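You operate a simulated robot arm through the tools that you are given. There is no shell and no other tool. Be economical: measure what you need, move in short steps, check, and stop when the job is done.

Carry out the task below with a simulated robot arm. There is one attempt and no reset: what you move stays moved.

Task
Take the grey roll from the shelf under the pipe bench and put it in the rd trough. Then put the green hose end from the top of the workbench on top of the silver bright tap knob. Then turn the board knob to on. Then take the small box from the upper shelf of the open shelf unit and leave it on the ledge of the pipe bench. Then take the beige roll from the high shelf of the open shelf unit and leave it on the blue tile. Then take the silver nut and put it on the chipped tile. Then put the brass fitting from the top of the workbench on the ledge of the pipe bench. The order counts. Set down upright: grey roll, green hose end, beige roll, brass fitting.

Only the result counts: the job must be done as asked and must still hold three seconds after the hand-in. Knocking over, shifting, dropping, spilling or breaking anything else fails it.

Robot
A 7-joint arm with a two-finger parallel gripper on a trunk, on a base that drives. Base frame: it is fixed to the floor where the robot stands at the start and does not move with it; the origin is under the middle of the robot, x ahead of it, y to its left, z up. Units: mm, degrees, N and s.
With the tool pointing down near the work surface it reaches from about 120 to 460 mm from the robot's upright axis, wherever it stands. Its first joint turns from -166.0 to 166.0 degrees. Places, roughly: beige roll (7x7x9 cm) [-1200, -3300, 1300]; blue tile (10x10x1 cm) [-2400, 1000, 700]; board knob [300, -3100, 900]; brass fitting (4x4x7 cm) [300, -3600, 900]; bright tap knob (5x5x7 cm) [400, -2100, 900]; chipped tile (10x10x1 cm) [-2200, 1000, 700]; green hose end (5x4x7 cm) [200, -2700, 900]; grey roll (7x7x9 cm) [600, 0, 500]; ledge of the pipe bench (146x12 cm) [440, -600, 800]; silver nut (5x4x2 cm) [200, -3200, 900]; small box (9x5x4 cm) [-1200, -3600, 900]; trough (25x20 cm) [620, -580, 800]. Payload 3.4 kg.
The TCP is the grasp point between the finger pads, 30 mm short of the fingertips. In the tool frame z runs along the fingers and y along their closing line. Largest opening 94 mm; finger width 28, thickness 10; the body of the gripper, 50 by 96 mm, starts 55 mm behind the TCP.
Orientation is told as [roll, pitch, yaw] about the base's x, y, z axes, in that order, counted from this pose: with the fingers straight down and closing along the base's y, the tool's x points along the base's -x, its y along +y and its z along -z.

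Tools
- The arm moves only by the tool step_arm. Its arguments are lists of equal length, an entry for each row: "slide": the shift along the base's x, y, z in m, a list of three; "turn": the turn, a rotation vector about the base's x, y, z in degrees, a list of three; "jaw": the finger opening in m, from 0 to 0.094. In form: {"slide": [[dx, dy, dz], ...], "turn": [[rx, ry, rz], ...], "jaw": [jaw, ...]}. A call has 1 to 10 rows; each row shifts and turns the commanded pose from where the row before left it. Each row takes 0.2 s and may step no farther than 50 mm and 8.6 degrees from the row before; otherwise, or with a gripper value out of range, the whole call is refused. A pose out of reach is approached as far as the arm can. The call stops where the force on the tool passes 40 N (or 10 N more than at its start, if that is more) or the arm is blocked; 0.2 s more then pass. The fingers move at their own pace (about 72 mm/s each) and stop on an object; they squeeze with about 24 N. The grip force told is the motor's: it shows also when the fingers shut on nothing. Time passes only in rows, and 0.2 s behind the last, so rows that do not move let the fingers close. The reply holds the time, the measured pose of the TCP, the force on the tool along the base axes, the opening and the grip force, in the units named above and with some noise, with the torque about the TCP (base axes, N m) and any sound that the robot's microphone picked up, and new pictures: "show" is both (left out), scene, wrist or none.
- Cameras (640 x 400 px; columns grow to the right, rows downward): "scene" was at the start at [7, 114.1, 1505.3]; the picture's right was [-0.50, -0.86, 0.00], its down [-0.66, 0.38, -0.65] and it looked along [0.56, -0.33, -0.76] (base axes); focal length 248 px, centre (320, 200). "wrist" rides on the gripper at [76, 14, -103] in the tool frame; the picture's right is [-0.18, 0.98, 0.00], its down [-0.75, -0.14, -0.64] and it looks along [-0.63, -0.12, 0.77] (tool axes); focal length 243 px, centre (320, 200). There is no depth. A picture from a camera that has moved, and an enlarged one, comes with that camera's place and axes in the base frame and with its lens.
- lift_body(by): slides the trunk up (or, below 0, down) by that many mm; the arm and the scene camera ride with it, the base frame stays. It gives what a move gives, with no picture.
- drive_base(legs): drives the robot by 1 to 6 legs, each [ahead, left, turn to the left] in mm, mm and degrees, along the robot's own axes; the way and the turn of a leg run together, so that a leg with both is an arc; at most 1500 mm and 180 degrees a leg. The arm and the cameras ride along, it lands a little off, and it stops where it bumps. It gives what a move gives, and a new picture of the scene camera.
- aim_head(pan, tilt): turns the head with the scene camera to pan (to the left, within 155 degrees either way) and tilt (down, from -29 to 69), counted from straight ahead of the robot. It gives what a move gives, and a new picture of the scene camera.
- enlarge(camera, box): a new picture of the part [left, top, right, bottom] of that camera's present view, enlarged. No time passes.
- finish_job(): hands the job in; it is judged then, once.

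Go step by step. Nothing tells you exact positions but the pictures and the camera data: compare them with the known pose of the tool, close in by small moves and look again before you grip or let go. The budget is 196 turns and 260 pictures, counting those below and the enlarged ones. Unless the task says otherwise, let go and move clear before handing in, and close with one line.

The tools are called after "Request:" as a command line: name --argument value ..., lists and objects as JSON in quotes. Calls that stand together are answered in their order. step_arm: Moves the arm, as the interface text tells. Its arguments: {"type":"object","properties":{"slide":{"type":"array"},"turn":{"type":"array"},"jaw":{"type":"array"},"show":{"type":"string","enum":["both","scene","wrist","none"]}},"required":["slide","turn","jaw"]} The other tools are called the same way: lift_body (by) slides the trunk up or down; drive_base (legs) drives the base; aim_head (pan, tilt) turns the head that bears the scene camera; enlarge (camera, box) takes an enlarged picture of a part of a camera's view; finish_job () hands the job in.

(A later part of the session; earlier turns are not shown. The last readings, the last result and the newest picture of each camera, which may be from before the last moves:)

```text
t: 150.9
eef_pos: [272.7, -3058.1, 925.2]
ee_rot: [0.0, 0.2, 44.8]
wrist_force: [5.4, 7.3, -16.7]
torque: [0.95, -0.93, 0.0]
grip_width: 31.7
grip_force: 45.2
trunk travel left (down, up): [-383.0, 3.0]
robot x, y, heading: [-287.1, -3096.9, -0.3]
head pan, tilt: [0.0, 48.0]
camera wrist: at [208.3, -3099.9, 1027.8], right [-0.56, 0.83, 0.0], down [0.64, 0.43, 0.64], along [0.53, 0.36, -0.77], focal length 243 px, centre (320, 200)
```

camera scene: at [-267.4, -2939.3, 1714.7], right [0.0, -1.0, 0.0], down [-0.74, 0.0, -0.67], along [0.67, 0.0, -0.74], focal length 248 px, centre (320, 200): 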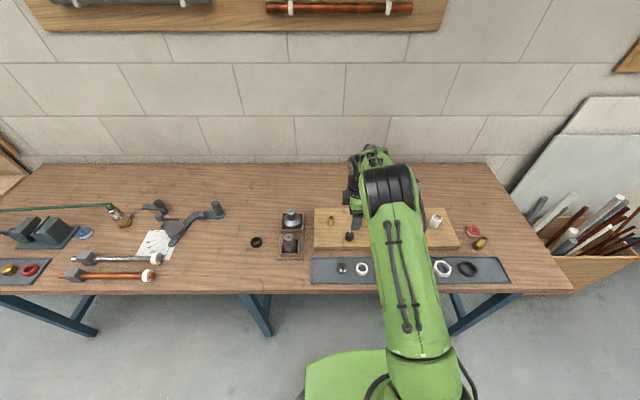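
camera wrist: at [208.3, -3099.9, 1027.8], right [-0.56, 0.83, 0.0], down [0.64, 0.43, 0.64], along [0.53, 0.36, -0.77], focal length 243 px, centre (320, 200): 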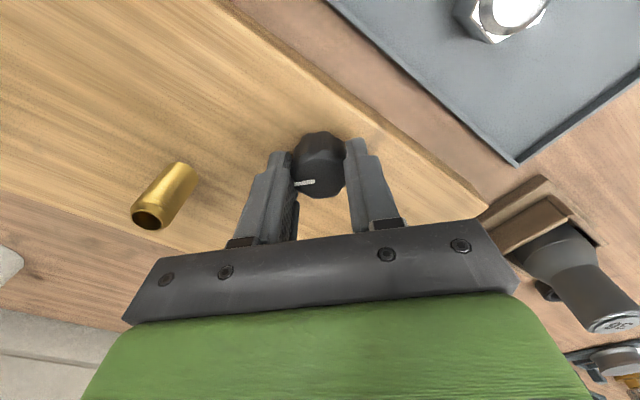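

It's turned 45° with no sound yet. I'll relieve z and continue.

Request:
step_arm --slide '[[0, 0, -0.0015], [0, 0, 0], [0, 0, 0], [0, 0, 0]]' --turn '[[0, 0, -8], [0, 0, -7], [0, 0, 0], [0, 0, 0]]' --jaw '[0.02, 0.02, 0.02, 0.02]' --show "none"

Request:
step_arm --slide '[[0, 0, 0], [0, 0, 0], [0, 0, 0], [0, 0, 0], [0, 0, 0]]' --turn '[[0, 0, -8], [0, 0, -8], [0, 0, -8], [0, 0, -6], [0, 0, 0]]' --jaw '[0.02, 0.02, 0.02, 0.02, 0.02]' --show "wrist"

```text
t: 151.9
eef_pos: [272.2, -3058.0, 924.8]
ee_rot: [-0.1, 0.1, 29.7]
wrist_force: [6.9, 11.5, -5.5]
torque: [-0.14, 1.23, -0.01]
grip_width: 32.0
grip_force: 44.8
trunk travel left (down, up): [-383.0, 3.0]
robot x, y, heading: [-290.6, -3092.6, 0.0]
head pan, tilt: [0.0, 48.0]
```

```text
t: 153.1
eef_pos: [271.4, -3058.4, 925.2]
ee_rot: [-0.2, -0.1, -0.1]
wrist_force: [6.8, 12.4, 2.1]
torque: [0.75, 1.14, 0.12]
grip_width: 32.2
grip_force: 44.6
trunk travel left (down, up): [-383.0, 3.0]
robot x, y, heading: [-287.1, -3087.2, -0.2]
head pan, tilt: [0.0, 48.0]
camera wrist: at [195.9, -3041.4, 1027.6], right [0.19, 0.98, 0.0], down [0.75, -0.14, 0.64], along [0.63, -0.12, -0.77], focal length 243 px, centre (320, 200)
```

wrist: 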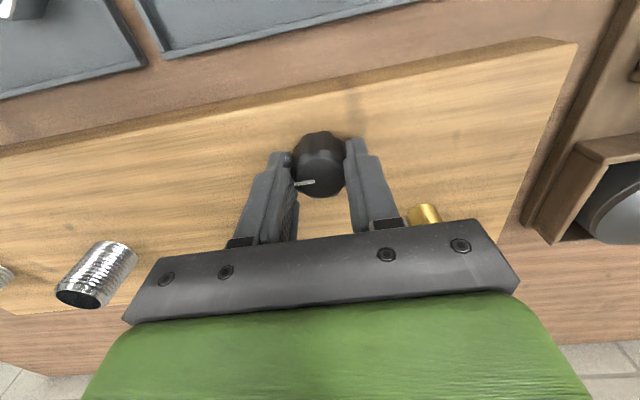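

There's a slight resisting torque at 90°. I'll check whether this is the stop.

Request:
step_arm --slide '[[0, 0, 0], [0, 0, 0], [0, 0, 0]]' --turn '[[0, 0, -5], [0, 0, -5], [0, 0, 0]]' --jaw '[0.02, 0.02, 0.02]' --show "none"

Request:
enlarge --camera "wrist" --box '[240, 110, 400, 210]'

```text
t: 153.9
eef_pos: [269.4, -3058.1, 926.1]
ee_rot: [-0.2, 0.2, -10.2]
wrist_force: [-4.3, 13.3, -0.4]
torque: [1.02, 0.48, 0.73]
grip_width: 32.3
grip_force: 45.4
trunk travel left (down, up): [-383.0, 3.0]
robot x, y, heading: [-287.1, -3095.4, -0.2]
head pan, tilt: [0.0, 48.0]
```

```text
4.00 times, centred on (320, 160) of wrist
camera zoom: at [197.6, -3028.3, 1027.8], right [0.35, 0.94, 0.0], down [0.72, -0.27, 0.64], along [0.6, -0.23, -0.77], focal length 970 px, centre (320, 360)
```

zoom: 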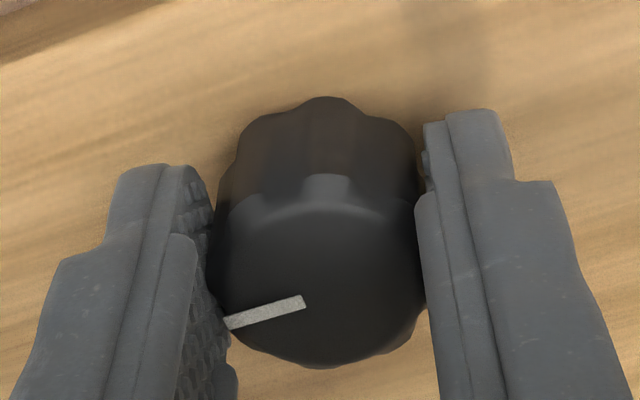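

The torque builds up sharply, so the knob is at its clockwise end stop ("on"). I'll ease back the excess, release and rise.

Request:
step_arm --slide '[[0, 0, 0], [0, 0, 0], [0, 0, 0], [0, 0, 0], [0, 0, 0.03], [0, 0, 0.04], [0, 0, 0.04]]' --turn '[[0, 0, 7], [0, 0, 0], [0, 0, 0], [0, 0, 0], [0, 0, 0], [0, 0, 0], [0, 0, 3]]' --jaw '[0.02, 0.05, 0.06, 0.06, 0.06, 0.06, 0.06]' --show "wrist"

```text
t: 155.5
eef_pos: [269.1, -3061.7, 1035.4]
ee_rot: [-0.2, 0.1, -0.2]
wrist_force: [-0.5, -0.3, -0.6]
torque: [0.01, 0.0, 0.02]
grip_width: 60.0
grip_force: 0.1
trunk travel left (down, up): [-383.0, 3.0]
robot x, y, heading: [-285.2, -3090.6, -0.0]
head pan, tilt: [0.0, 48.0]
camera wrist: at [193.2, -3045.2, 1138.1], right [0.19, 0.98, 0.0], down [0.75, -0.14, 0.64], along [0.63, -0.12, -0.77], focal length 243 px, centre (320, 200)
```

wrist: 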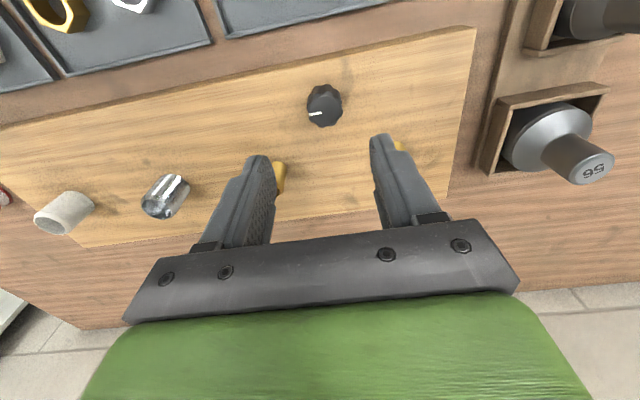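

The knob is turned. Next is the open shelf unit: I'll back away and look toward (−1200, −3600).

Request:
step_arm --slide '[[0, 0, 0.03], [-0.04, 0, 0.04], [-0.05, 0, 0], [-0.05, 0, 0], [-0.05, 0, 0], [-0.03, 0.03, 0]]' --turn '[[0, 0, 0], [0, 0, 0], [0, 0, 0], [0, 0, 0], [0, 0, 0], [0, 0, 0]]' --jaw '[0.06, 0.06, 0.06, 0.06, 0.06, 0.06]' --show "none"

Request:
drive_base --legs '[[-450, 400, 0]]'

Request:
aim_head --pan -115 --tilt 25

```text
refused: row 2 steps farther than a row can; nothing moved
```

```text
t: 158.9
eef_pos: [-170.4, -2648.4, 1035.5]
ee_rot: [-0.3, 0.0, 0.5]
wrist_force: [-0.9, 0.0, -0.6]
torque: [0.0, -0.04, -0.03]
grip_width: 60.1
grip_force: 0.2
trunk travel left (down, up): [-383.0, 3.0]
robot x, y, heading: [-727.4, -2681.5, 0.4]
head pan, tilt: [0.0, 48.0]
camera scene: at [-709.3, -2532.0, 1714.8], right [0.01, -1.0, 0.0], down [-0.74, -0.01, -0.67], along [0.67, 0.0, -0.74], focal length 248 px, centre (320, 200)
```

scene: 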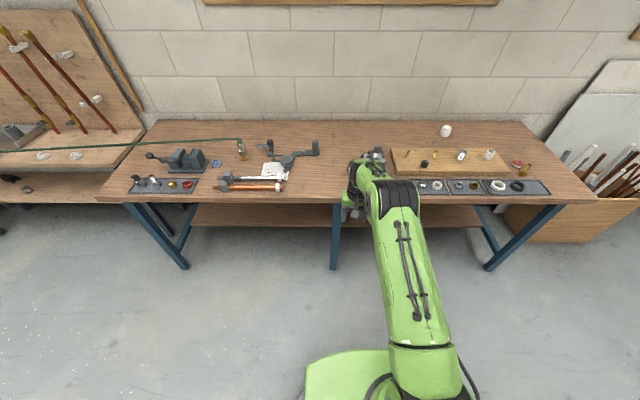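

```text
t: 160.8
eef_pos: [-169.8, -2648.7, 1035.5]
ee_rot: [-0.1, -0.1, 0.4]
wrist_force: [-0.5, -0.3, -0.5]
torque: [0.02, -0.01, -0.02]
grip_width: 59.9
grip_force: 0.1
trunk travel left (down, up): [-383.0, 3.0]
robot x, y, heading: [-730.3, -2684.8, 0.3]
head pan, tilt: [-115.0, 25.0]
camera scene: at [-826.0, -2616.8, 1749.6], right [-0.91, 0.42, 0.0], down [0.18, 0.38, -0.91], along [-0.38, -0.82, -0.42], focal length 248 px, centre (320, 200)
```

scene: 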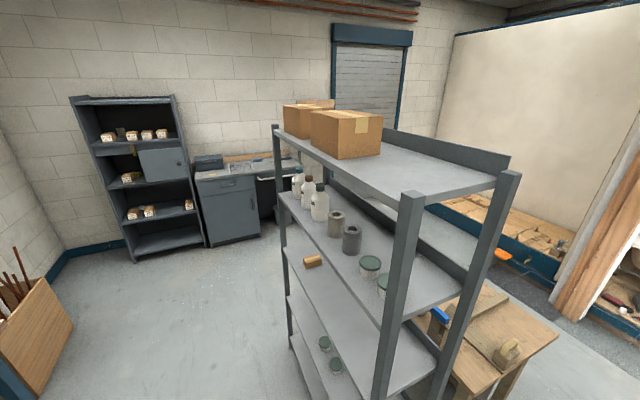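

The shelf unit's front faces +x at x≈−1150. The small box is on the shelf at about (−1226, −3568) and the beige roll is at about (−1203, −3282) above. I'll enlarge for detail.

Request:
enlarge --camera "scene" --box '[260, 160, 420, 280]'

```text
3.33 times, centred on (340, 220) of scene
camera zoom: at [-826.0, -2616.8, 1749.6], right [-0.91, 0.42, 0.0], down [0.18, 0.38, -0.91], along [-0.38, -0.82, -0.42], focal length 826 px, centre (253, 133)
```

zoom: 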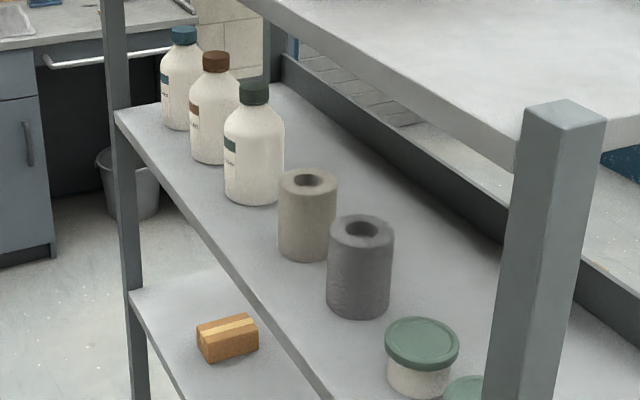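

I'll tuck the arm, turn the robot 180° in the free aisle and strafe in front of the box.

Request:
step_arm --slide '[[-0.02, 0, 0.035], [-0.02, 0, 0.035], [-0.045, 0, 0], [-0.045, 0, 0], [-0.045, 0, 0], [-0.015, 0, 0]]' --turn '[[0, 0, 0], [0, 0, 0], [0, 0, 0], [0, 0, 0], [0, 0, 0], [0, 0, 0]]' --jaw '[0.08, 0.08, 0.08, 0.08, 0.08, 0.08]' --show "none"

Request:
drive_base --legs '[[330, 0, 0], [0, 0, 180], [0, 880, 0]]'

Request:
aim_head --pan -10 --tilt 40

```text
t: 162.2
eef_pos: [-361.2, -2648.1, 1107.6]
ee_rot: [-0.1, 0.0, 0.5]
wrist_force: [0.7, 0.4, -0.3]
torque: [0.01, 0.0, -0.02]
grip_width: 80.0
grip_force: 0.1
trunk travel left (down, up): [-383.0, 3.0]
robot x, y, heading: [-726.0, -2688.3, 0.4]
head pan, tilt: [-115.0, 25.0]
```

```text
t: 175.8
eef_pos: [-802.5, -3564.5, 1107.4]
ee_rot: [-0.3, 0.0, 176.9]
wrist_force: [0.5, -0.4, 0.0]
torque: [0.0, -0.02, -0.02]
grip_width: 80.0
grip_force: 0.2
trunk travel left (down, up): [-383.0, 3.0]
robot x, y, heading: [-431.6, -3551.3, 176.8]
head pan, tilt: [-115.0, 25.0]
camera scene: at [-339.0, -3623.9, 1749.6], right [0.88, -0.47, 0.0], down [-0.2, -0.37, -0.91], along [0.43, 0.8, -0.42], focal length 248 px, centre (320, 200)
```

scene: 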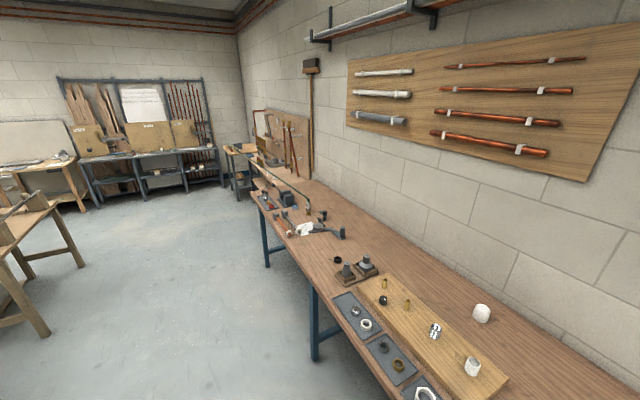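

```text
t: 177.7
eef_pos: [-802.0, -3565.4, 1108.8]
ee_rot: [-0.3, 0.0, 176.9]
wrist_force: [-0.5, 1.1, -0.1]
torque: [-0.04, 0.0, 0.0]
grip_width: 80.0
grip_force: 0.0
trunk travel left (down, up): [-383.0, 3.0]
robot x, y, heading: [-433.1, -3553.8, 177.0]
head pan, tilt: [-10.0, 40.0]
camera scene: at [-465.2, -3685.5, 1726.3], right [0.23, 0.97, 0.0], down [0.63, -0.15, -0.77], along [-0.75, 0.17, -0.64], focal length 248 px, centre (320, 200)
```

scene: 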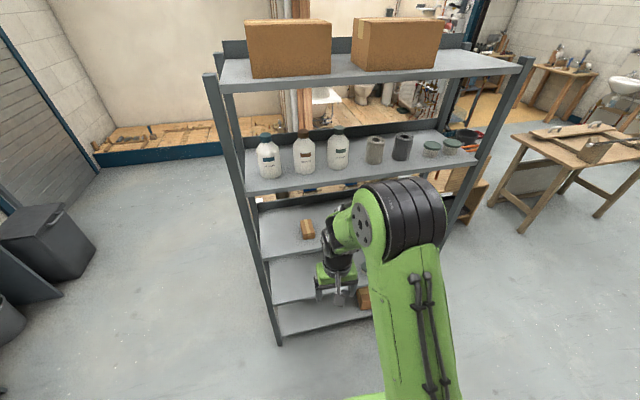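

The box is at about (−1224, −3573, 917), with the shelf front at x≈−1085. I'll square up and set the tool to a forward pitch of about 51°.

Request:
drive_base --legs '[[0, -11, 3.1]]'

Request:
step_arm --slide '[[-0.045, 0, -0.02], [-0.045, 0, -0.02], [-0.045, 0, -0.02], [-0.045, 0, -0.02], [-0.035, 0, -0.02], [-0.03, 0, -0.02], [0, 0, 0]]' --turn '[[0, 8.5, 0], [0, 8.5, 0], [0, 8.5, 0], [0, 8.5, 0], [0, 8.5, 0], [0, 8.5, 0], [0, 0, 0]]' --jaw '[0.08, 0.08, 0.08, 0.08, 0.08, 0.08, 0.08]' --show "both"

```text
t: 178.5
eef_pos: [-801.0, -3575.5, 1107.9]
ee_rot: [-0.1, 0.0, 180.0]
wrist_force: [-0.4, 0.1, 0.3]
torque: [0.02, 0.01, -0.03]
grip_width: 80.1
grip_force: 0.0
trunk travel left (down, up): [-383.0, 3.0]
robot x, y, heading: [-435.3, -3541.0, -180.0]
head pan, tilt: [-10.0, 40.0]
camera scene: at [-457.6, -3676.8, 1726.2], right [0.17, 0.98, 0.0], down [0.63, -0.11, -0.77], along [-0.75, 0.13, -0.64], focal length 248 px, centre (320, 200)
```

scene: 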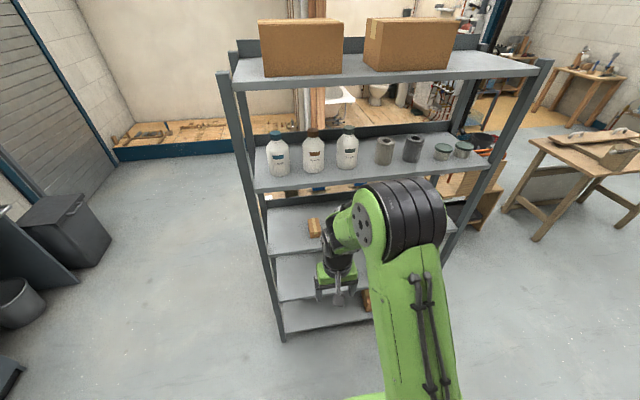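

```text
t: 180.1
eef_pos: [-1044.3, -3574.9, 988.4]
ee_rot: [-0.2, -51.2, 180.0]
wrist_force: [0.1, -0.3, -0.9]
torque: [0.02, -0.04, -0.02]
grip_width: 79.9
grip_force: 0.2
trunk travel left (down, up): [-383.0, 3.0]
robot x, y, heading: [-437.2, -3539.1, -180.1]
head pan, tilt: [-10.0, 40.0]
camera scene: at [-456.5, -3676.1, 1726.3], right [0.17, 0.98, 0.0], down [0.63, -0.11, -0.77], along [-0.75, 0.13, -0.64], focal length 248 px, centre (320, 200)
camera wrist: at [-917.4, -3588.5, 992.7], right [-0.12, -0.98, 0.14], down [0.03, 0.14, 0.99], along [-0.99, 0.12, 0.01], focal length 243 px, centre (320, 200)
```

scene: 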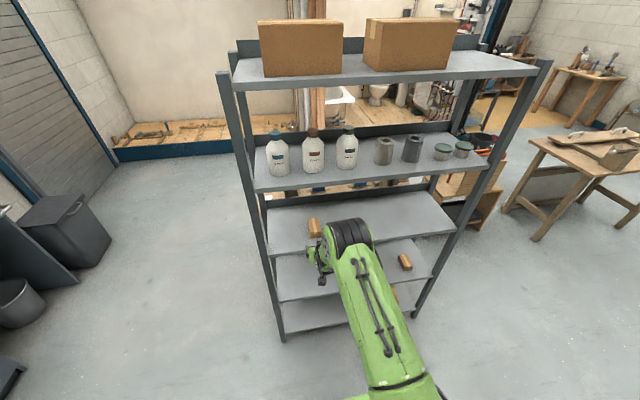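
wrist: 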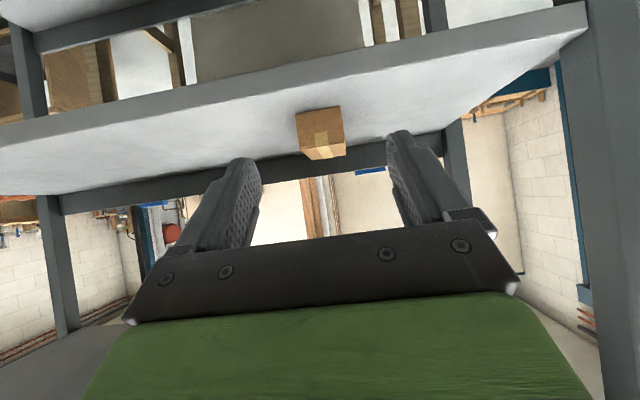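

The box lines up. I'll shift to y≈−3566, lower to z≈962 and drive in.

Request:
step_arm --slide '[[0, 0.009, -0.013], [0, 0, -0.013]]' --turn '[[0, 0, 0], [0, 0, 0]]' --jaw '[0.08, 0.08]' --show "none"

Request:
drive_base --legs '[[120, 0, 0]]'

Request:
enlarge --camera "wrist" --box '[160, 0, 480, 250]'

```text
t: 180.7
eef_pos: [-1047.1, -3566.6, 959.9]
ee_rot: [-0.3, -51.0, -180.0]
wrist_force: [-0.2, 0.0, -0.3]
torque: [0.0, -0.03, 0.01]
grip_width: 80.1
grip_force: 0.0
trunk travel left (down, up): [-383.0, 3.0]
robot x, y, heading: [-432.2, -3540.8, -180.2]
head pan, tilt: [-10.0, 40.0]
```

```text
t: 181.9
eef_pos: [-1163.0, -3564.7, 960.2]
ee_rot: [-0.1, -50.9, 179.9]
wrist_force: [-0.2, -0.2, -0.7]
torque: [-0.01, 0.0, -0.02]
grip_width: 80.0
grip_force: 0.0
trunk travel left (down, up): [-383.0, 3.0]
robot x, y, heading: [-551.1, -3544.6, 179.9]
head pan, tilt: [-10.0, 40.0]
camera scene: at [-576.3, -3676.2, 1726.2], right [0.18, 0.98, 0.0], down [0.63, -0.11, -0.77], along [-0.75, 0.13, -0.64], focal length 248 px, centre (320, 200)
```

scene: 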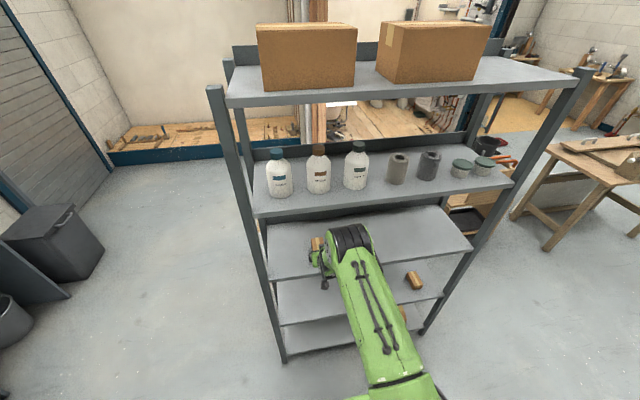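

```text
1.60 times, centred on (320, 125) of wrist
camera zoom: at [-1036.2, -3578.2, 965.7], right [-0.12, -0.98, 0.14], down [0.02, 0.14, 0.99], along [-0.99, 0.12, 0.01], focal length 388 px, centre (320, 320)
```

zoom: 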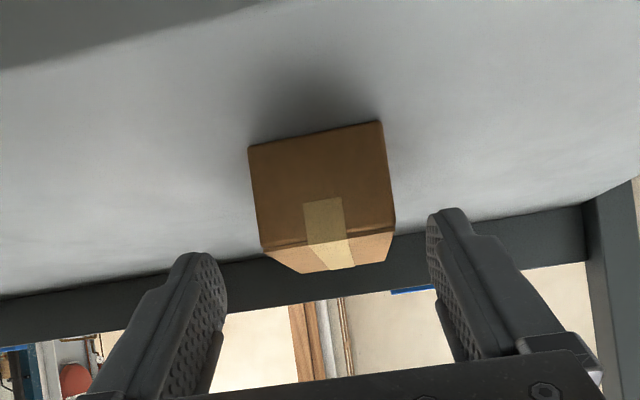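

The box is centred. I'll drive 55 mm more and lower.

Request:
drive_base --legs '[[52, 0, 0]]'

Request:
step_arm --slide '[[0, 0, -0.012], [0, 0, -0.012], [0, 0, -0.006], [0, 0, 0]]' --turn '[[0, 0, 0], [0, 0, 0], [0, 0, 0], [0, 0, 0]]' --jaw '[0.08, 0.08, 0.08, 0.08]' --show "wrist"

```text
t: 182.8
eef_pos: [-1215.3, -3563.7, 958.6]
ee_rot: [-0.1, -50.9, 179.9]
wrist_force: [-0.8, -0.3, 0.2]
torque: [-0.01, 0.03, 0.0]
grip_width: 80.1
grip_force: 0.1
trunk travel left (down, up): [-383.0, 3.0]
robot x, y, heading: [-604.7, -3539.9, 179.7]
head pan, tilt: [-10.0, 40.0]
camera scene: at [-628.7, -3676.2, 1726.2], right [0.18, 0.98, 0.0], down [0.63, -0.11, -0.77], along [-0.75, 0.13, -0.64], focal length 248 px, centre (320, 200)
```

scene: 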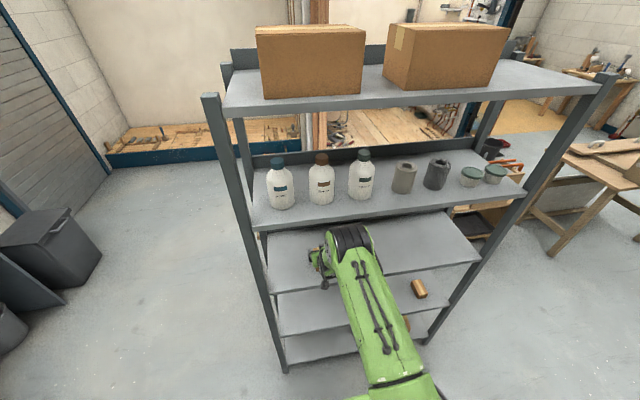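

```text
t: 183.8
eef_pos: [-1215.0, -3564.3, 930.6]
ee_rot: [-0.2, -51.0, 180.0]
wrist_force: [-0.4, 0.0, -0.9]
torque: [0.0, 0.01, -0.01]
grip_width: 79.9
grip_force: 0.1
trunk travel left (down, up): [-383.0, 3.0]
robot x, y, heading: [-605.4, -3540.1, 179.9]
head pan, tilt: [-10.0, 40.0]
camera wrist: at [-1087.9, -3577.4, 935.6], right [-0.12, -0.98, 0.14], down [0.02, 0.14, 0.99], along [-0.99, 0.12, 0.01], focal length 243 px, centre (320, 200)
```

wrist: 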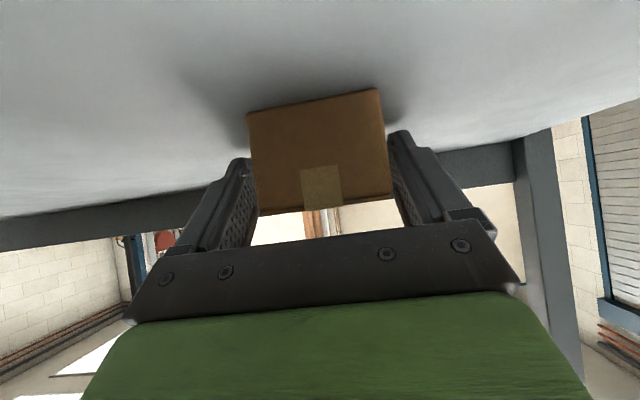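

Request:
step_arm --slide '[[0, 0, 0], [0, 0, 0], [0, 0, 0], [0, 0, 0]]' --turn '[[0, 0, 0], [0, 0, 0], [0, 0, 0], [0, 0, 0]]' --jaw '[0.035, 0.035, 0.035, 0.035]' --show "none"

Request:
step_arm --slide '[[0, 0, 0.015], [0, 0, 0.02], [0, 0, 0.02]]' --turn '[[0, 0, 0], [0, 0, 0], [0, 0, 0]]' --jaw '[0.035, 0.035, 0.035]' --show "wrist"

```text
t: 184.8
eef_pos: [-1215.7, -3564.3, 930.1]
ee_rot: [-0.1, -51.0, 179.9]
wrist_force: [-0.2, 0.0, 0.3]
torque: [-0.02, 0.03, 0.0]
grip_width: 54.1
grip_force: 24.0
trunk travel left (down, up): [-383.0, 3.0]
robot x, y, heading: [-602.0, -3540.6, 179.9]
head pan, tilt: [-10.0, 40.0]
```

```text
t: 185.6
eef_pos: [-1214.8, -3564.6, 985.4]
ee_rot: [-0.1, -51.0, 179.9]
wrist_force: [0.5, -0.3, -1.8]
torque: [0.03, 0.0, 0.01]
grip_width: 54.1
grip_force: 24.8
trunk travel left (down, up): [-383.0, 3.0]
robot x, y, heading: [-602.5, -3541.2, 179.5]
head pan, tilt: [-10.0, 40.0]
camera wrist: at [-1087.7, -3578.1, 990.4], right [-0.12, -0.98, 0.14], down [0.02, 0.14, 0.99], along [-0.99, 0.12, 0.01], focal length 243 px, centre (320, 200)
```

wrist: 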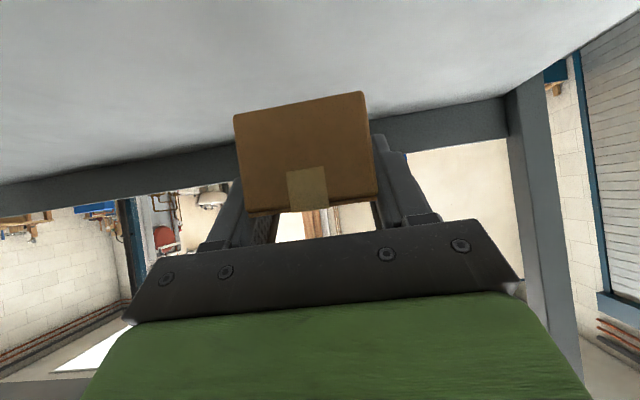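

It's gripped. The hose now passes close to the ledge edge, so I'll regrip the box vertically on the free part of the workbench first. I'll back out, tuck in and turn around.

Request:
drive_base --legs '[[-250, 0, 0]]'

Request:
step_arm --slide '[[0.04, 0, 0.02], [0.04, 0, 0.02], [0.04, 0, 0.02], [0.04, 0, 0.02], [0.03, 0, 0.02]]' --turn '[[0, 0, 0], [0, 0, 0], [0, 0, 0], [0, 0, 0], [0, 0, 0]]' --jaw '[0.035, 0.035, 0.035, 0.035, 0.035]' --show "none"

Request:
drive_base --legs '[[0, 0, -90], [300, 0, 0], [0, 0, -90], [0, 580, 0]]'

Request:
aim_head --pan 0 --tilt 50

```text
t: 187.5
eef_pos: [-962.8, -3566.7, 985.7]
ee_rot: [-0.1, -51.0, -180.0]
wrist_force: [-0.5, 0.0, -1.0]
torque: [-0.03, -0.03, 0.0]
grip_width: 54.0
grip_force: 24.2
trunk travel left (down, up): [-383.0, 3.0]
robot x, y, heading: [-350.2, -3540.8, -179.9]
head pan, tilt: [-10.0, 40.0]
camera scene: at [-375.0, -3676.3, 1726.3], right [0.17, 0.98, 0.0], down [0.63, -0.11, -0.77], along [-0.75, 0.13, -0.64], focal length 248 px, centre (320, 200)
```

scene: 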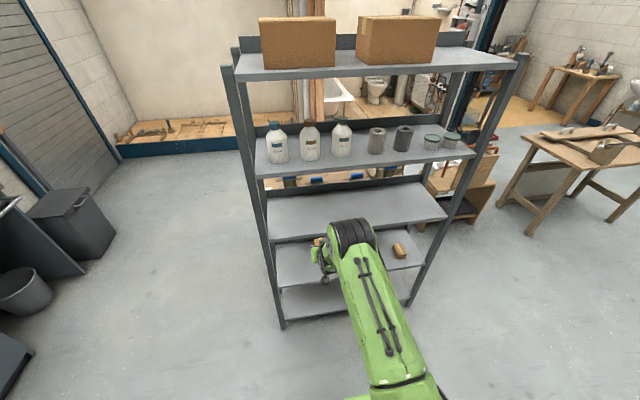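

```text
t: 188.7
eef_pos: [-772.2, -3567.1, 1084.6]
ee_rot: [-0.1, -50.9, -180.0]
wrist_force: [-0.1, -0.9, -1.5]
torque: [0.01, -0.05, 0.01]
grip_width: 54.1
grip_force: 24.0
trunk travel left (down, up): [-383.0, 3.0]
robot x, y, heading: [-351.6, -3541.0, -180.1]
head pan, tilt: [-10.0, 40.0]
```

```text
t: 201.2
eef_pos: [55.0, -2616.0, 1084.5]
ee_rot: [-0.3, -51.0, 1.3]
wrist_force: [-0.3, 1.0, -0.9]
torque: [-0.03, 0.03, -0.02]
grip_width: 54.3
grip_force: 23.9
trunk travel left (down, up): [-383.0, 3.0]
robot x, y, heading: [-365.0, -2653.2, 1.2]
head pan, tilt: [-10.0, 40.0]
camera scene: at [-346.7, -2514.1, 1726.2], right [-0.15, -0.99, 0.0], down [-0.64, 0.1, -0.77], along [0.76, -0.12, -0.64], focal length 248 px, centre (320, 200)
```

scene: 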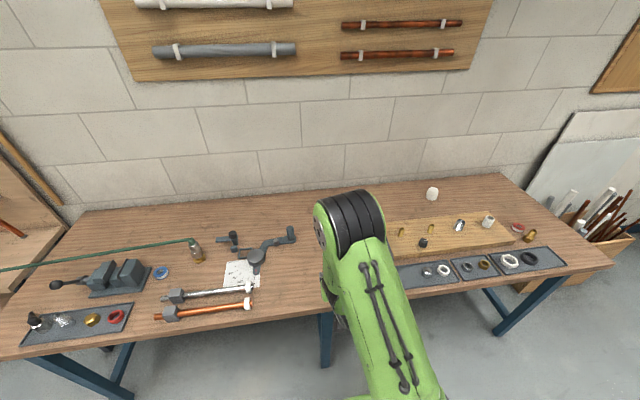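

```text
t: 202.0
eef_pos: [54.1, -2616.8, 1084.4]
ee_rot: [-0.1, -50.9, 1.2]
wrist_force: [-0.2, -0.3, -1.2]
torque: [0.01, -0.01, 0.01]
grip_width: 54.0
grip_force: 23.9
trunk travel left (down, up): [-383.0, 3.0]
robot x, y, heading: [-371.6, -2651.2, 1.1]
head pan, tilt: [0.0, 50.0]
camera scene: at [-353.7, -2500.2, 1712.1], right [0.02, -1.0, 0.0], down [-0.77, -0.02, -0.64], along [0.64, 0.01, -0.77], focal length 248 px, centre (320, 200)
```

scene: 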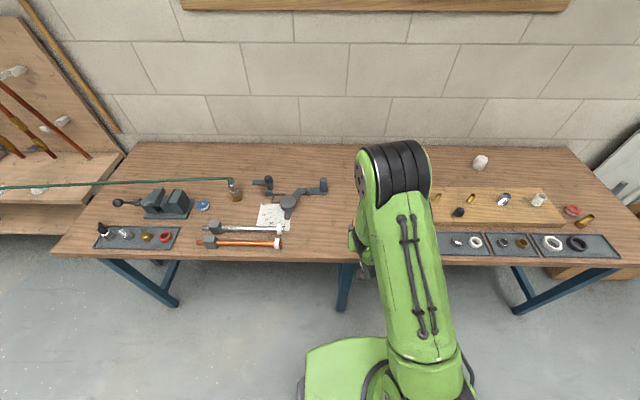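

The area around (180, −2617) on the workbench is free, so I'll lower the box there.

Request:
step_arm --slide '[[0.025, 0, -0.03], [0.025, 0, -0.035], [0.025, 0, -0.035], [0.025, 0, -0.035], [0.025, 0, -0.035], [0, 0, -0.015]]' --turn '[[0, 0, -1.2], [0, 0, 0], [0, 0, 0], [0, 0, 0], [0, 0, 0], [0, 0, 0]]' --jaw '[0.035, 0.035, 0.035, 0.035, 0.035, 0.035]' --show "wrist"

Request:
step_arm --slide '[[0, 0, -0.005], [0, 0, -0.004], [0, 0, 0]]' --turn '[[0, 0, 0], [0, 0, 0], [0, 0, 0]]' --jaw '[0.035, 0.035, 0.035]' --show "none"

```text
t: 203.4
eef_pos: [179.5, -2616.0, 898.5]
ee_rot: [-0.2, -50.9, 0.1]
wrist_force: [-0.8, 0.3, -0.8]
torque: [0.02, 0.0, 0.02]
grip_width: 54.0
grip_force: 23.6
trunk travel left (down, up): [-383.0, 3.0]
robot x, y, heading: [-368.1, -2654.6, 1.2]
head pan, tilt: [0.0, 50.0]
camera wrist: at [51.2, -2600.3, 903.3], right [0.12, 0.98, 0.14], down [-0.02, -0.14, 0.99], along [0.99, -0.12, 0.01], focal length 243 px, centre (320, 200)
```

wrist: 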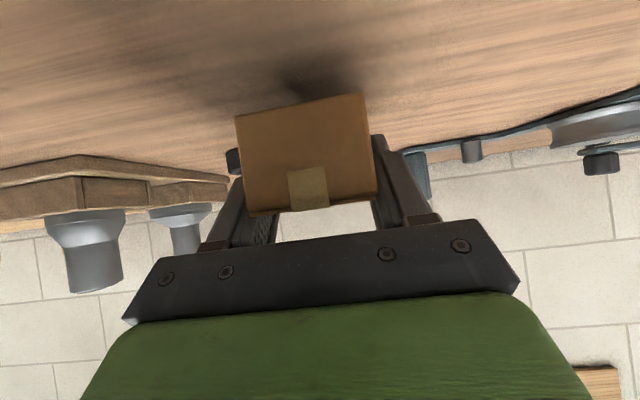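

```text
t: 204.2
eef_pos: [179.6, -2615.7, 887.5]
ee_rot: [0.0, -50.9, 0.1]
wrist_force: [-1.0, 0.7, -1.2]
torque: [-0.04, -0.04, 0.01]
grip_width: 53.7
grip_force: 23.9
trunk travel left (down, up): [-383.0, 3.0]
robot x, y, heading: [-367.8, -2653.2, 1.6]
head pan, tilt: [0.0, 50.0]
```

Request:
step_arm --slide '[[0, 0, -0.002], [0, 0, -0.002], [0, 0, 0]]' --turn '[[0, 0, 0], [0, 0, 0], [0, 0, 0]]' --jaw '[0.035, 0.035, 0.035]' --show "none"

Request:
step_arm --slide '[[0, 0, -0.002], [0, 0, -0.001], [0, 0, 0]]' --turn '[[0, 0, 0], [0, 0, 0], [0, 0, 0]]' --jaw '[0.035, 0.035, 0.035]' --show "none"

```text
t: 205.0
eef_pos: [179.9, -2615.9, 885.8]
ee_rot: [-0.1, -50.9, 0.0]
wrist_force: [-0.6, -0.2, -1.1]
torque: [-0.02, -0.01, 0.03]
grip_width: 54.0
grip_force: 23.9
trunk travel left (down, up): [-383.0, 3.0]
robot x, y, heading: [-369.2, -2654.0, 1.2]
head pan, tilt: [0.0, 50.0]
```

```text
t: 205.8
eef_pos: [178.8, -2616.6, 883.6]
ee_rot: [-0.2, -51.0, 0.0]
wrist_force: [0.2, -1.1, -1.4]
torque: [0.03, 0.0, 0.0]
grip_width: 54.1
grip_force: 24.0
trunk travel left (down, up): [-383.0, 3.0]
robot x, y, heading: [-368.1, -2654.2, 1.4]
head pan, tilt: [0.0, 50.0]
```

Request:
step_arm --slide '[[0, 0, -0.002], [0, 0, 0]]' --turn '[[0, 0, 0], [0, 0, 0]]' --jaw '[0.035, 0.035]' --show "none"

Request:
step_arm --slide '[[0, 0, -0.002], [0, 0, 0]]' --turn '[[0, 0, 0], [0, 0, 0]]' --jaw '[0.035, 0.035]' --show "wrist"

```text
t: 206.4
eef_pos: [179.1, -2617.1, 881.3]
ee_rot: [-0.1, -51.1, 0.0]
wrist_force: [0.9, -0.3, -0.9]
torque: [-0.01, 0.0, 0.03]
grip_width: 53.8
grip_force: 24.2
trunk travel left (down, up): [-383.0, 3.0]
robot x, y, heading: [-363.7, -2656.5, 1.2]
head pan, tilt: [0.0, 50.0]
```

```text
t: 207.0
eef_pos: [180.0, -2616.8, 880.4]
ee_rot: [-0.1, -51.3, 0.0]
wrist_force: [-0.1, 1.6, 14.5]
torque: [0.12, 0.57, -0.03]
grip_width: 54.0
grip_force: 24.0
trunk travel left (down, up): [-383.0, 3.0]
robot x, y, heading: [-365.3, -2652.8, 1.5]
head pan, tilt: [0.0, 50.0]
camera wrist: at [51.1, -2601.1, 885.3], right [0.12, 0.98, 0.14], down [-0.03, -0.14, 0.99], along [0.99, -0.12, 0.01], focal length 243 px, centre (320, 200)
```

wrist: 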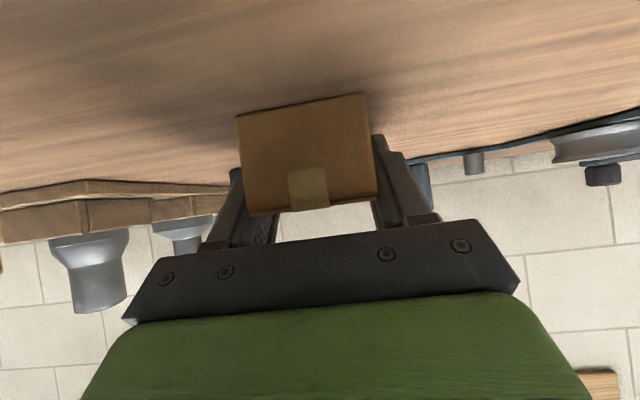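

It's in contact. I'll release, back off along the tool axis and swing the tool vertical above the box.

Request:
step_arm --slide '[[0, 0, 0.001], [0, 0, 0], [0, 0, 0], [-0.03, 0, 0.025], [-0.03, 0, 0.025], [-0.02, 0, 0.04], [0, 0, 0.04], [0, 0, 0.04]]' --turn '[[0, 0, 0], [0, 0, 0], [0, 0, 0], [0, 0, 0], [0, 0, 0], [0, 0, 0], [0, 8.5, 0], [0, 8.5, 0]]' --jaw '[0.06, 0.08, 0.08, 0.08, 0.08, 0.08, 0.08, 0.08]' --show "none"

Request:
step_arm --slide '[[0.02, 0, 0], [0.02, 0, 0], [0.02, 0, 0], [0.025, 0, 0], [0, 0, 0]]' --turn '[[0, 8.5, 0], [0, 8.5, 0], [0, 8.5, 0], [0, 8.5, 0], [0, 0, 0]]' --jaw '[0.08, 0.08, 0.08, 0.08, 0.08]' --show "wrist"

```text
t: 208.8
eef_pos: [97.0, -2618.5, 1053.2]
ee_rot: [-0.2, -33.9, 0.1]
wrist_force: [0.7, 0.3, 0.3]
torque: [0.01, -0.01, 0.01]
grip_width: 80.3
grip_force: 0.0
trunk travel left (down, up): [-383.0, 3.0]
robot x, y, heading: [-369.8, -2654.2, 1.1]
head pan, tilt: [0.0, 50.0]
```

```text
t: 210.0
eef_pos: [181.0, -2618.1, 1049.7]
ee_rot: [-0.2, 0.1, 0.1]
wrist_force: [0.7, 0.0, 0.7]
torque: [-0.01, 0.0, 0.01]
grip_width: 80.1
grip_force: 0.0
trunk travel left (down, up): [-383.0, 3.0]
robot x, y, heading: [-364.2, -2650.5, 1.1]
head pan, tilt: [0.0, 50.0]
camera wrist: at [105.4, -2603.1, 1152.8], right [0.18, 0.98, 0.0], down [0.75, -0.14, 0.64], along [0.63, -0.12, -0.77], focal length 243 px, centre (320, 200)
```

wrist: 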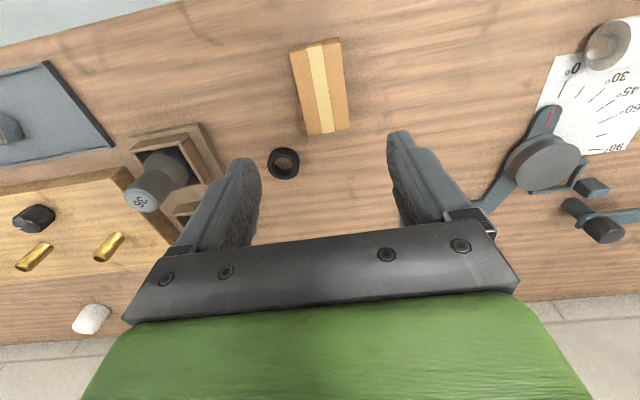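

The box is directly below, so I'll descend and grip it vertically.

Request:
step_arm --slide '[[0, 0.003, -0.04], [0, 0, -0.04], [0, 0, -0.04], [0, 0, -0.03], [0, 0, -0.014], [0, 0, 0]]' --turn '[[0, 0, 0], [0, 0, 0], [0, 0, 0], [0, 0, 0], [0, 0, 0], [0, 0, 0]]' --jaw '[0.08, 0.08, 0.08, 0.08, 0.08, 0.08]' --show "wrist"

Request:
step_arm --slide '[[0, 0, 0], [0, 0, 0], [0, 0, 0], [0, 0, 0]]' --turn '[[0, 0, 0], [0, 0, 0], [0, 0, 0], [0, 0, 0]]' --jaw '[0.035, 0.035, 0.035, 0.035]' --show "none"

Request:
step_arm --slide '[[0, 0, 0.02], [0, 0, 0.04], [0, 0, 0.045], [0, 0, 0.045], [0, 0, 0.045]]' --turn '[[0, 0, 0], [0, 0, 0], [0, 0, 8.5], [0, 0, 8.5], [0, 0, 8.5]]' --jaw '[0.035, 0.035, 0.035, 0.035, 0.035]' --show "wrist"

```text
t: 211.4
eef_pos: [183.4, -2613.9, 884.1]
ee_rot: [-0.1, -0.1, 0.1]
wrist_force: [-0.8, 0.0, -0.1]
torque: [0.0, -0.04, -0.02]
grip_width: 80.1
grip_force: 0.1
trunk travel left (down, up): [-383.0, 3.0]
robot x, y, heading: [-364.6, -2656.6, 1.3]
head pan, tilt: [0.0, 50.0]
camera wrist: at [107.5, -2599.4, 987.2], right [0.18, 0.98, 0.0], down [0.75, -0.14, 0.64], along [0.63, -0.12, -0.77], focal length 243 px, centre (320, 200)
```

wrist: 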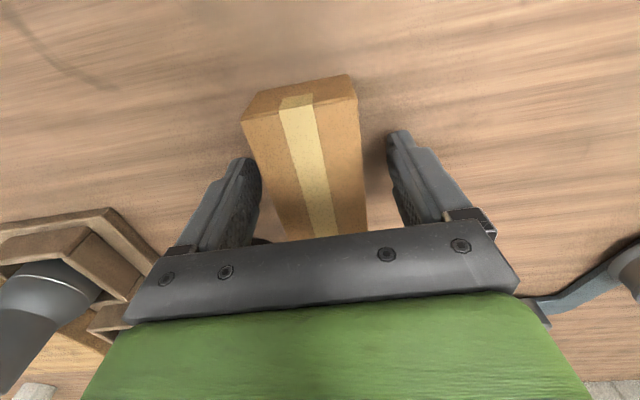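

```text
t: 212.4
eef_pos: [184.0, -2614.2, 884.8]
ee_rot: [0.0, 0.0, 0.0]
wrist_force: [0.4, -0.3, -0.1]
torque: [-0.01, -0.03, -0.03]
grip_width: 54.3
grip_force: 23.9
trunk travel left (down, up): [-383.0, 3.0]
robot x, y, heading: [-367.4, -2649.6, 1.3]
head pan, tilt: [0.0, 50.0]
```

```text
t: 213.6
eef_pos: [183.2, -2616.2, 1082.1]
ee_rot: [-0.1, 0.1, 25.7]
wrist_force: [-0.4, 0.1, -1.4]
torque: [0.01, -0.05, -0.01]
grip_width: 53.8
grip_force: 23.8
trunk travel left (down, up): [-383.0, 3.0]
robot x, y, heading: [-368.3, -2652.6, 1.3]
head pan, tilt: [0.0, 50.0]
camera wrist: at [108.6, -2634.6, 1184.6], right [-0.26, 0.97, 0.0], down [0.74, 0.2, 0.64], along [0.62, 0.17, -0.77], focal length 243 px, centre (320, 200)
```

wrist: 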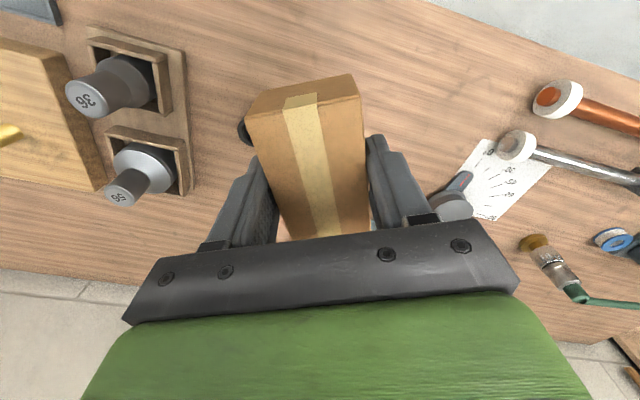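

The box is held vertically. I'll finish the yaw so the box lies along the ledge, then drive to the pipe bench at about y≈−240.

Request:
step_arm --slide '[[0, 0, 0], [0, 0, 0], [0, 0, 0], [0, 0, 0], [0, 0, 0], [0, 0, 0], [0, 0, 0], [0, 0, 0]]' --turn '[[0, 0, 8.1], [0, 0, 8.1], [0, 0, 8.1], [0, 0, 8.1], [0, 0, 8.1], [0, 0, 8.1], [0, 0, 8.1], [0, 0, 8]]' --jaw '[0.035, 0.035, 0.035, 0.035, 0.035, 0.035, 0.035, 0.035]' --show "none"

Request:
drive_base --legs '[[-80, 0, -1.3], [0, 1200, 0], [0, 1170, 0]]'

Request:
aim_head --pan -5 --tilt 45

```text
t: 215.4
eef_pos: [185.6, -2613.1, 1081.6]
ee_rot: [-0.1, 0.0, 90.4]
wrist_force: [0.1, -0.3, -1.4]
torque: [0.0, -0.01, 0.0]
grip_width: 54.0
grip_force: 24.3
trunk travel left (down, up): [-383.0, 3.0]
robot x, y, heading: [-364.9, -2650.8, 1.0]
head pan, tilt: [0.0, 50.0]
```

```text
t: 227.5
eef_pos: [104.0, -279.0, 1082.8]
ee_rot: [-0.2, -0.2, 89.1]
wrist_force: [-0.3, 0.0, -1.0]
torque: [-0.03, -0.02, 0.01]
grip_width: 54.0
grip_force: 24.0
trunk travel left (down, up): [-383.0, 3.0]
robot x, y, heading: [-451.1, -306.9, 0.5]
head pan, tilt: [0.0, 50.0]
camera scene: at [-432.0, -155.1, 1712.0], right [0.0, -1.0, 0.0], down [-0.77, 0.0, -0.64], along [0.64, 0.0, -0.77], focal length 248 px, centre (320, 200)
```

scene: 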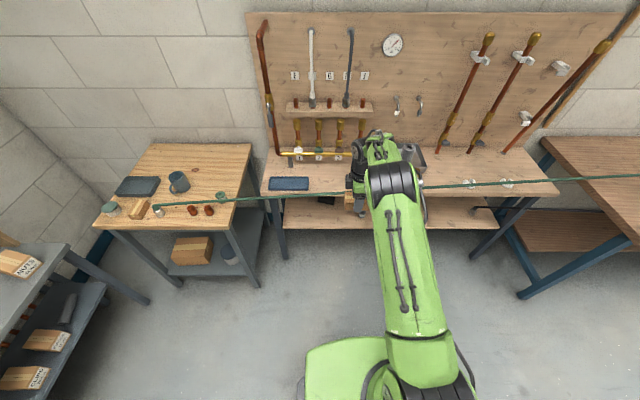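

```text
t: 228.2
eef_pos: [104.4, -278.3, 1082.3]
ee_rot: [0.0, 0.0, 89.1]
wrist_force: [-0.6, 0.8, -1.3]
torque: [0.03, 0.04, 0.01]
grip_width: 54.1
grip_force: 25.1
trunk travel left (down, up): [-383.0, 3.0]
robot x, y, heading: [-447.7, -306.2, 0.3]
head pan, tilt: [-5.0, 45.0]
camera scene: at [-428.0, -162.4, 1718.9], right [-0.08, -1.0, 0.0], down [-0.71, 0.06, -0.71], along [0.7, -0.06, -0.71], focal length 248 px, centre (320, 200)
```

scene: 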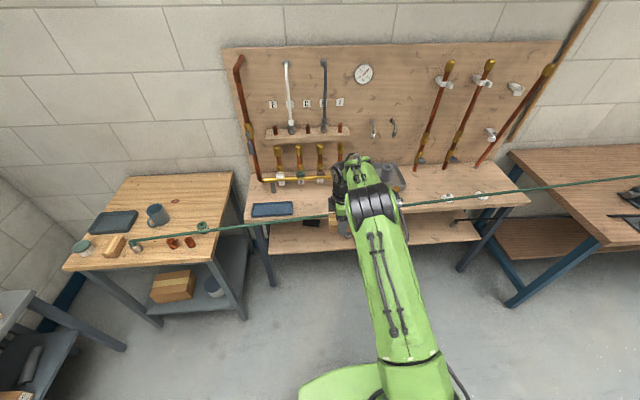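

I'll retract the arm a little and drive forward over the hose to bring the TCP to x≈440.

Request:
step_arm --slide '[[-0.045, 0, 0.01], [-0.045, 0, 0]]' --turn '[[0, 0, 1], [0, 0, 0]]' --jaw '[0.035, 0.035]' --show "none"

Request:
drive_base --legs '[[426, 0, 0]]'

Request:
enlarge --camera "wrist" --box '[0, 0, 640, 400]'

Request:
aim_head --pan -15 --tilt 62

```text
t: 228.8
eef_pos: [14.0, -278.5, 1092.0]
ee_rot: [-0.3, 0.0, 90.1]
wrist_force: [-0.8, -0.6, -0.6]
torque: [0.01, -0.02, 0.01]
grip_width: 54.3
grip_force: 23.7
trunk travel left (down, up): [-383.0, 3.0]
robot x, y, heading: [-448.8, -311.1, -0.1]
head pan, tilt: [-5.0, 45.0]
```

```text
t: 231.4
eef_pos: [442.0, -273.2, 1091.5]
ee_rot: [-0.2, 0.0, 90.5]
wrist_force: [0.4, 0.3, -0.8]
torque: [0.02, 0.01, 0.0]
grip_width: 54.1
grip_force: 23.8
trunk travel left (down, up): [-383.0, 3.0]
robot x, y, heading: [-21.5, -303.0, 0.5]
head pan, tilt: [-5.0, 45.0]
camera scene: at [-0.8, -159.6, 1719.0], right [-0.08, -1.0, 0.0], down [-0.71, 0.05, -0.71], along [0.7, -0.06, -0.71], focal length 248 px, centre (320, 200)
```

scene: 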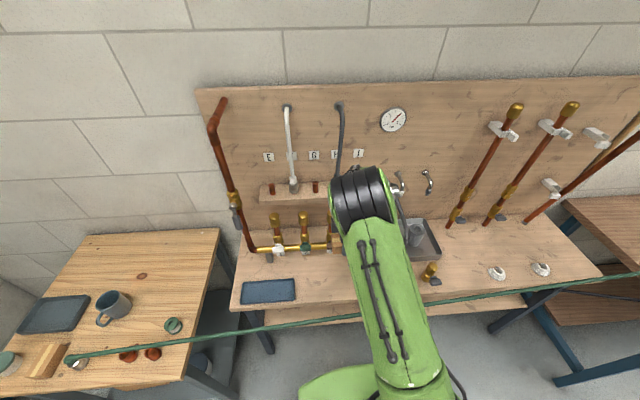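

```text
1.00 times, centred on (320, 200) of wrist (not enlarged: the box is as wide or as high as the picture)
camera zoom: at [428.1, -348.3, 1194.1], right [-0.98, 0.18, 0.0], down [0.13, 0.76, 0.64], along [0.11, 0.63, -0.77], focal length 243 px, centre (320, 200)
```

zoom: 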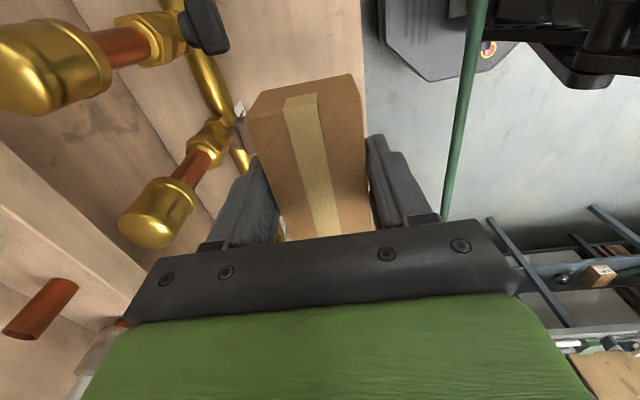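

```text
t: 232.2
eef_pos: [441.6, -273.2, 1091.9]
ee_rot: [-0.1, 0.1, 90.6]
wrist_force: [0.6, 0.4, -2.1]
torque: [0.01, 0.03, -0.01]
grip_width: 53.9
grip_force: 23.3
trunk travel left (down, up): [-383.0, 3.0]
robot x, y, heading: [-19.3, -302.4, 0.5]
head pan, tilt: [-15.0, 62.0]
camera scene: at [-20.4, -169.3, 1697.3], right [-0.25, -0.97, 0.0], down [-0.85, 0.22, -0.47], along [0.46, -0.12, -0.88], focal length 248 px, centre (320, 200)
```

scene: 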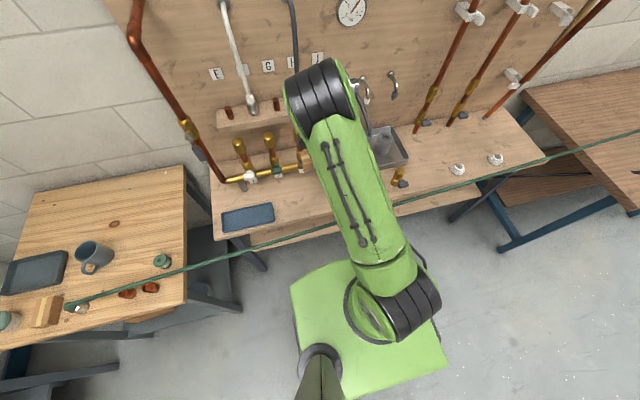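

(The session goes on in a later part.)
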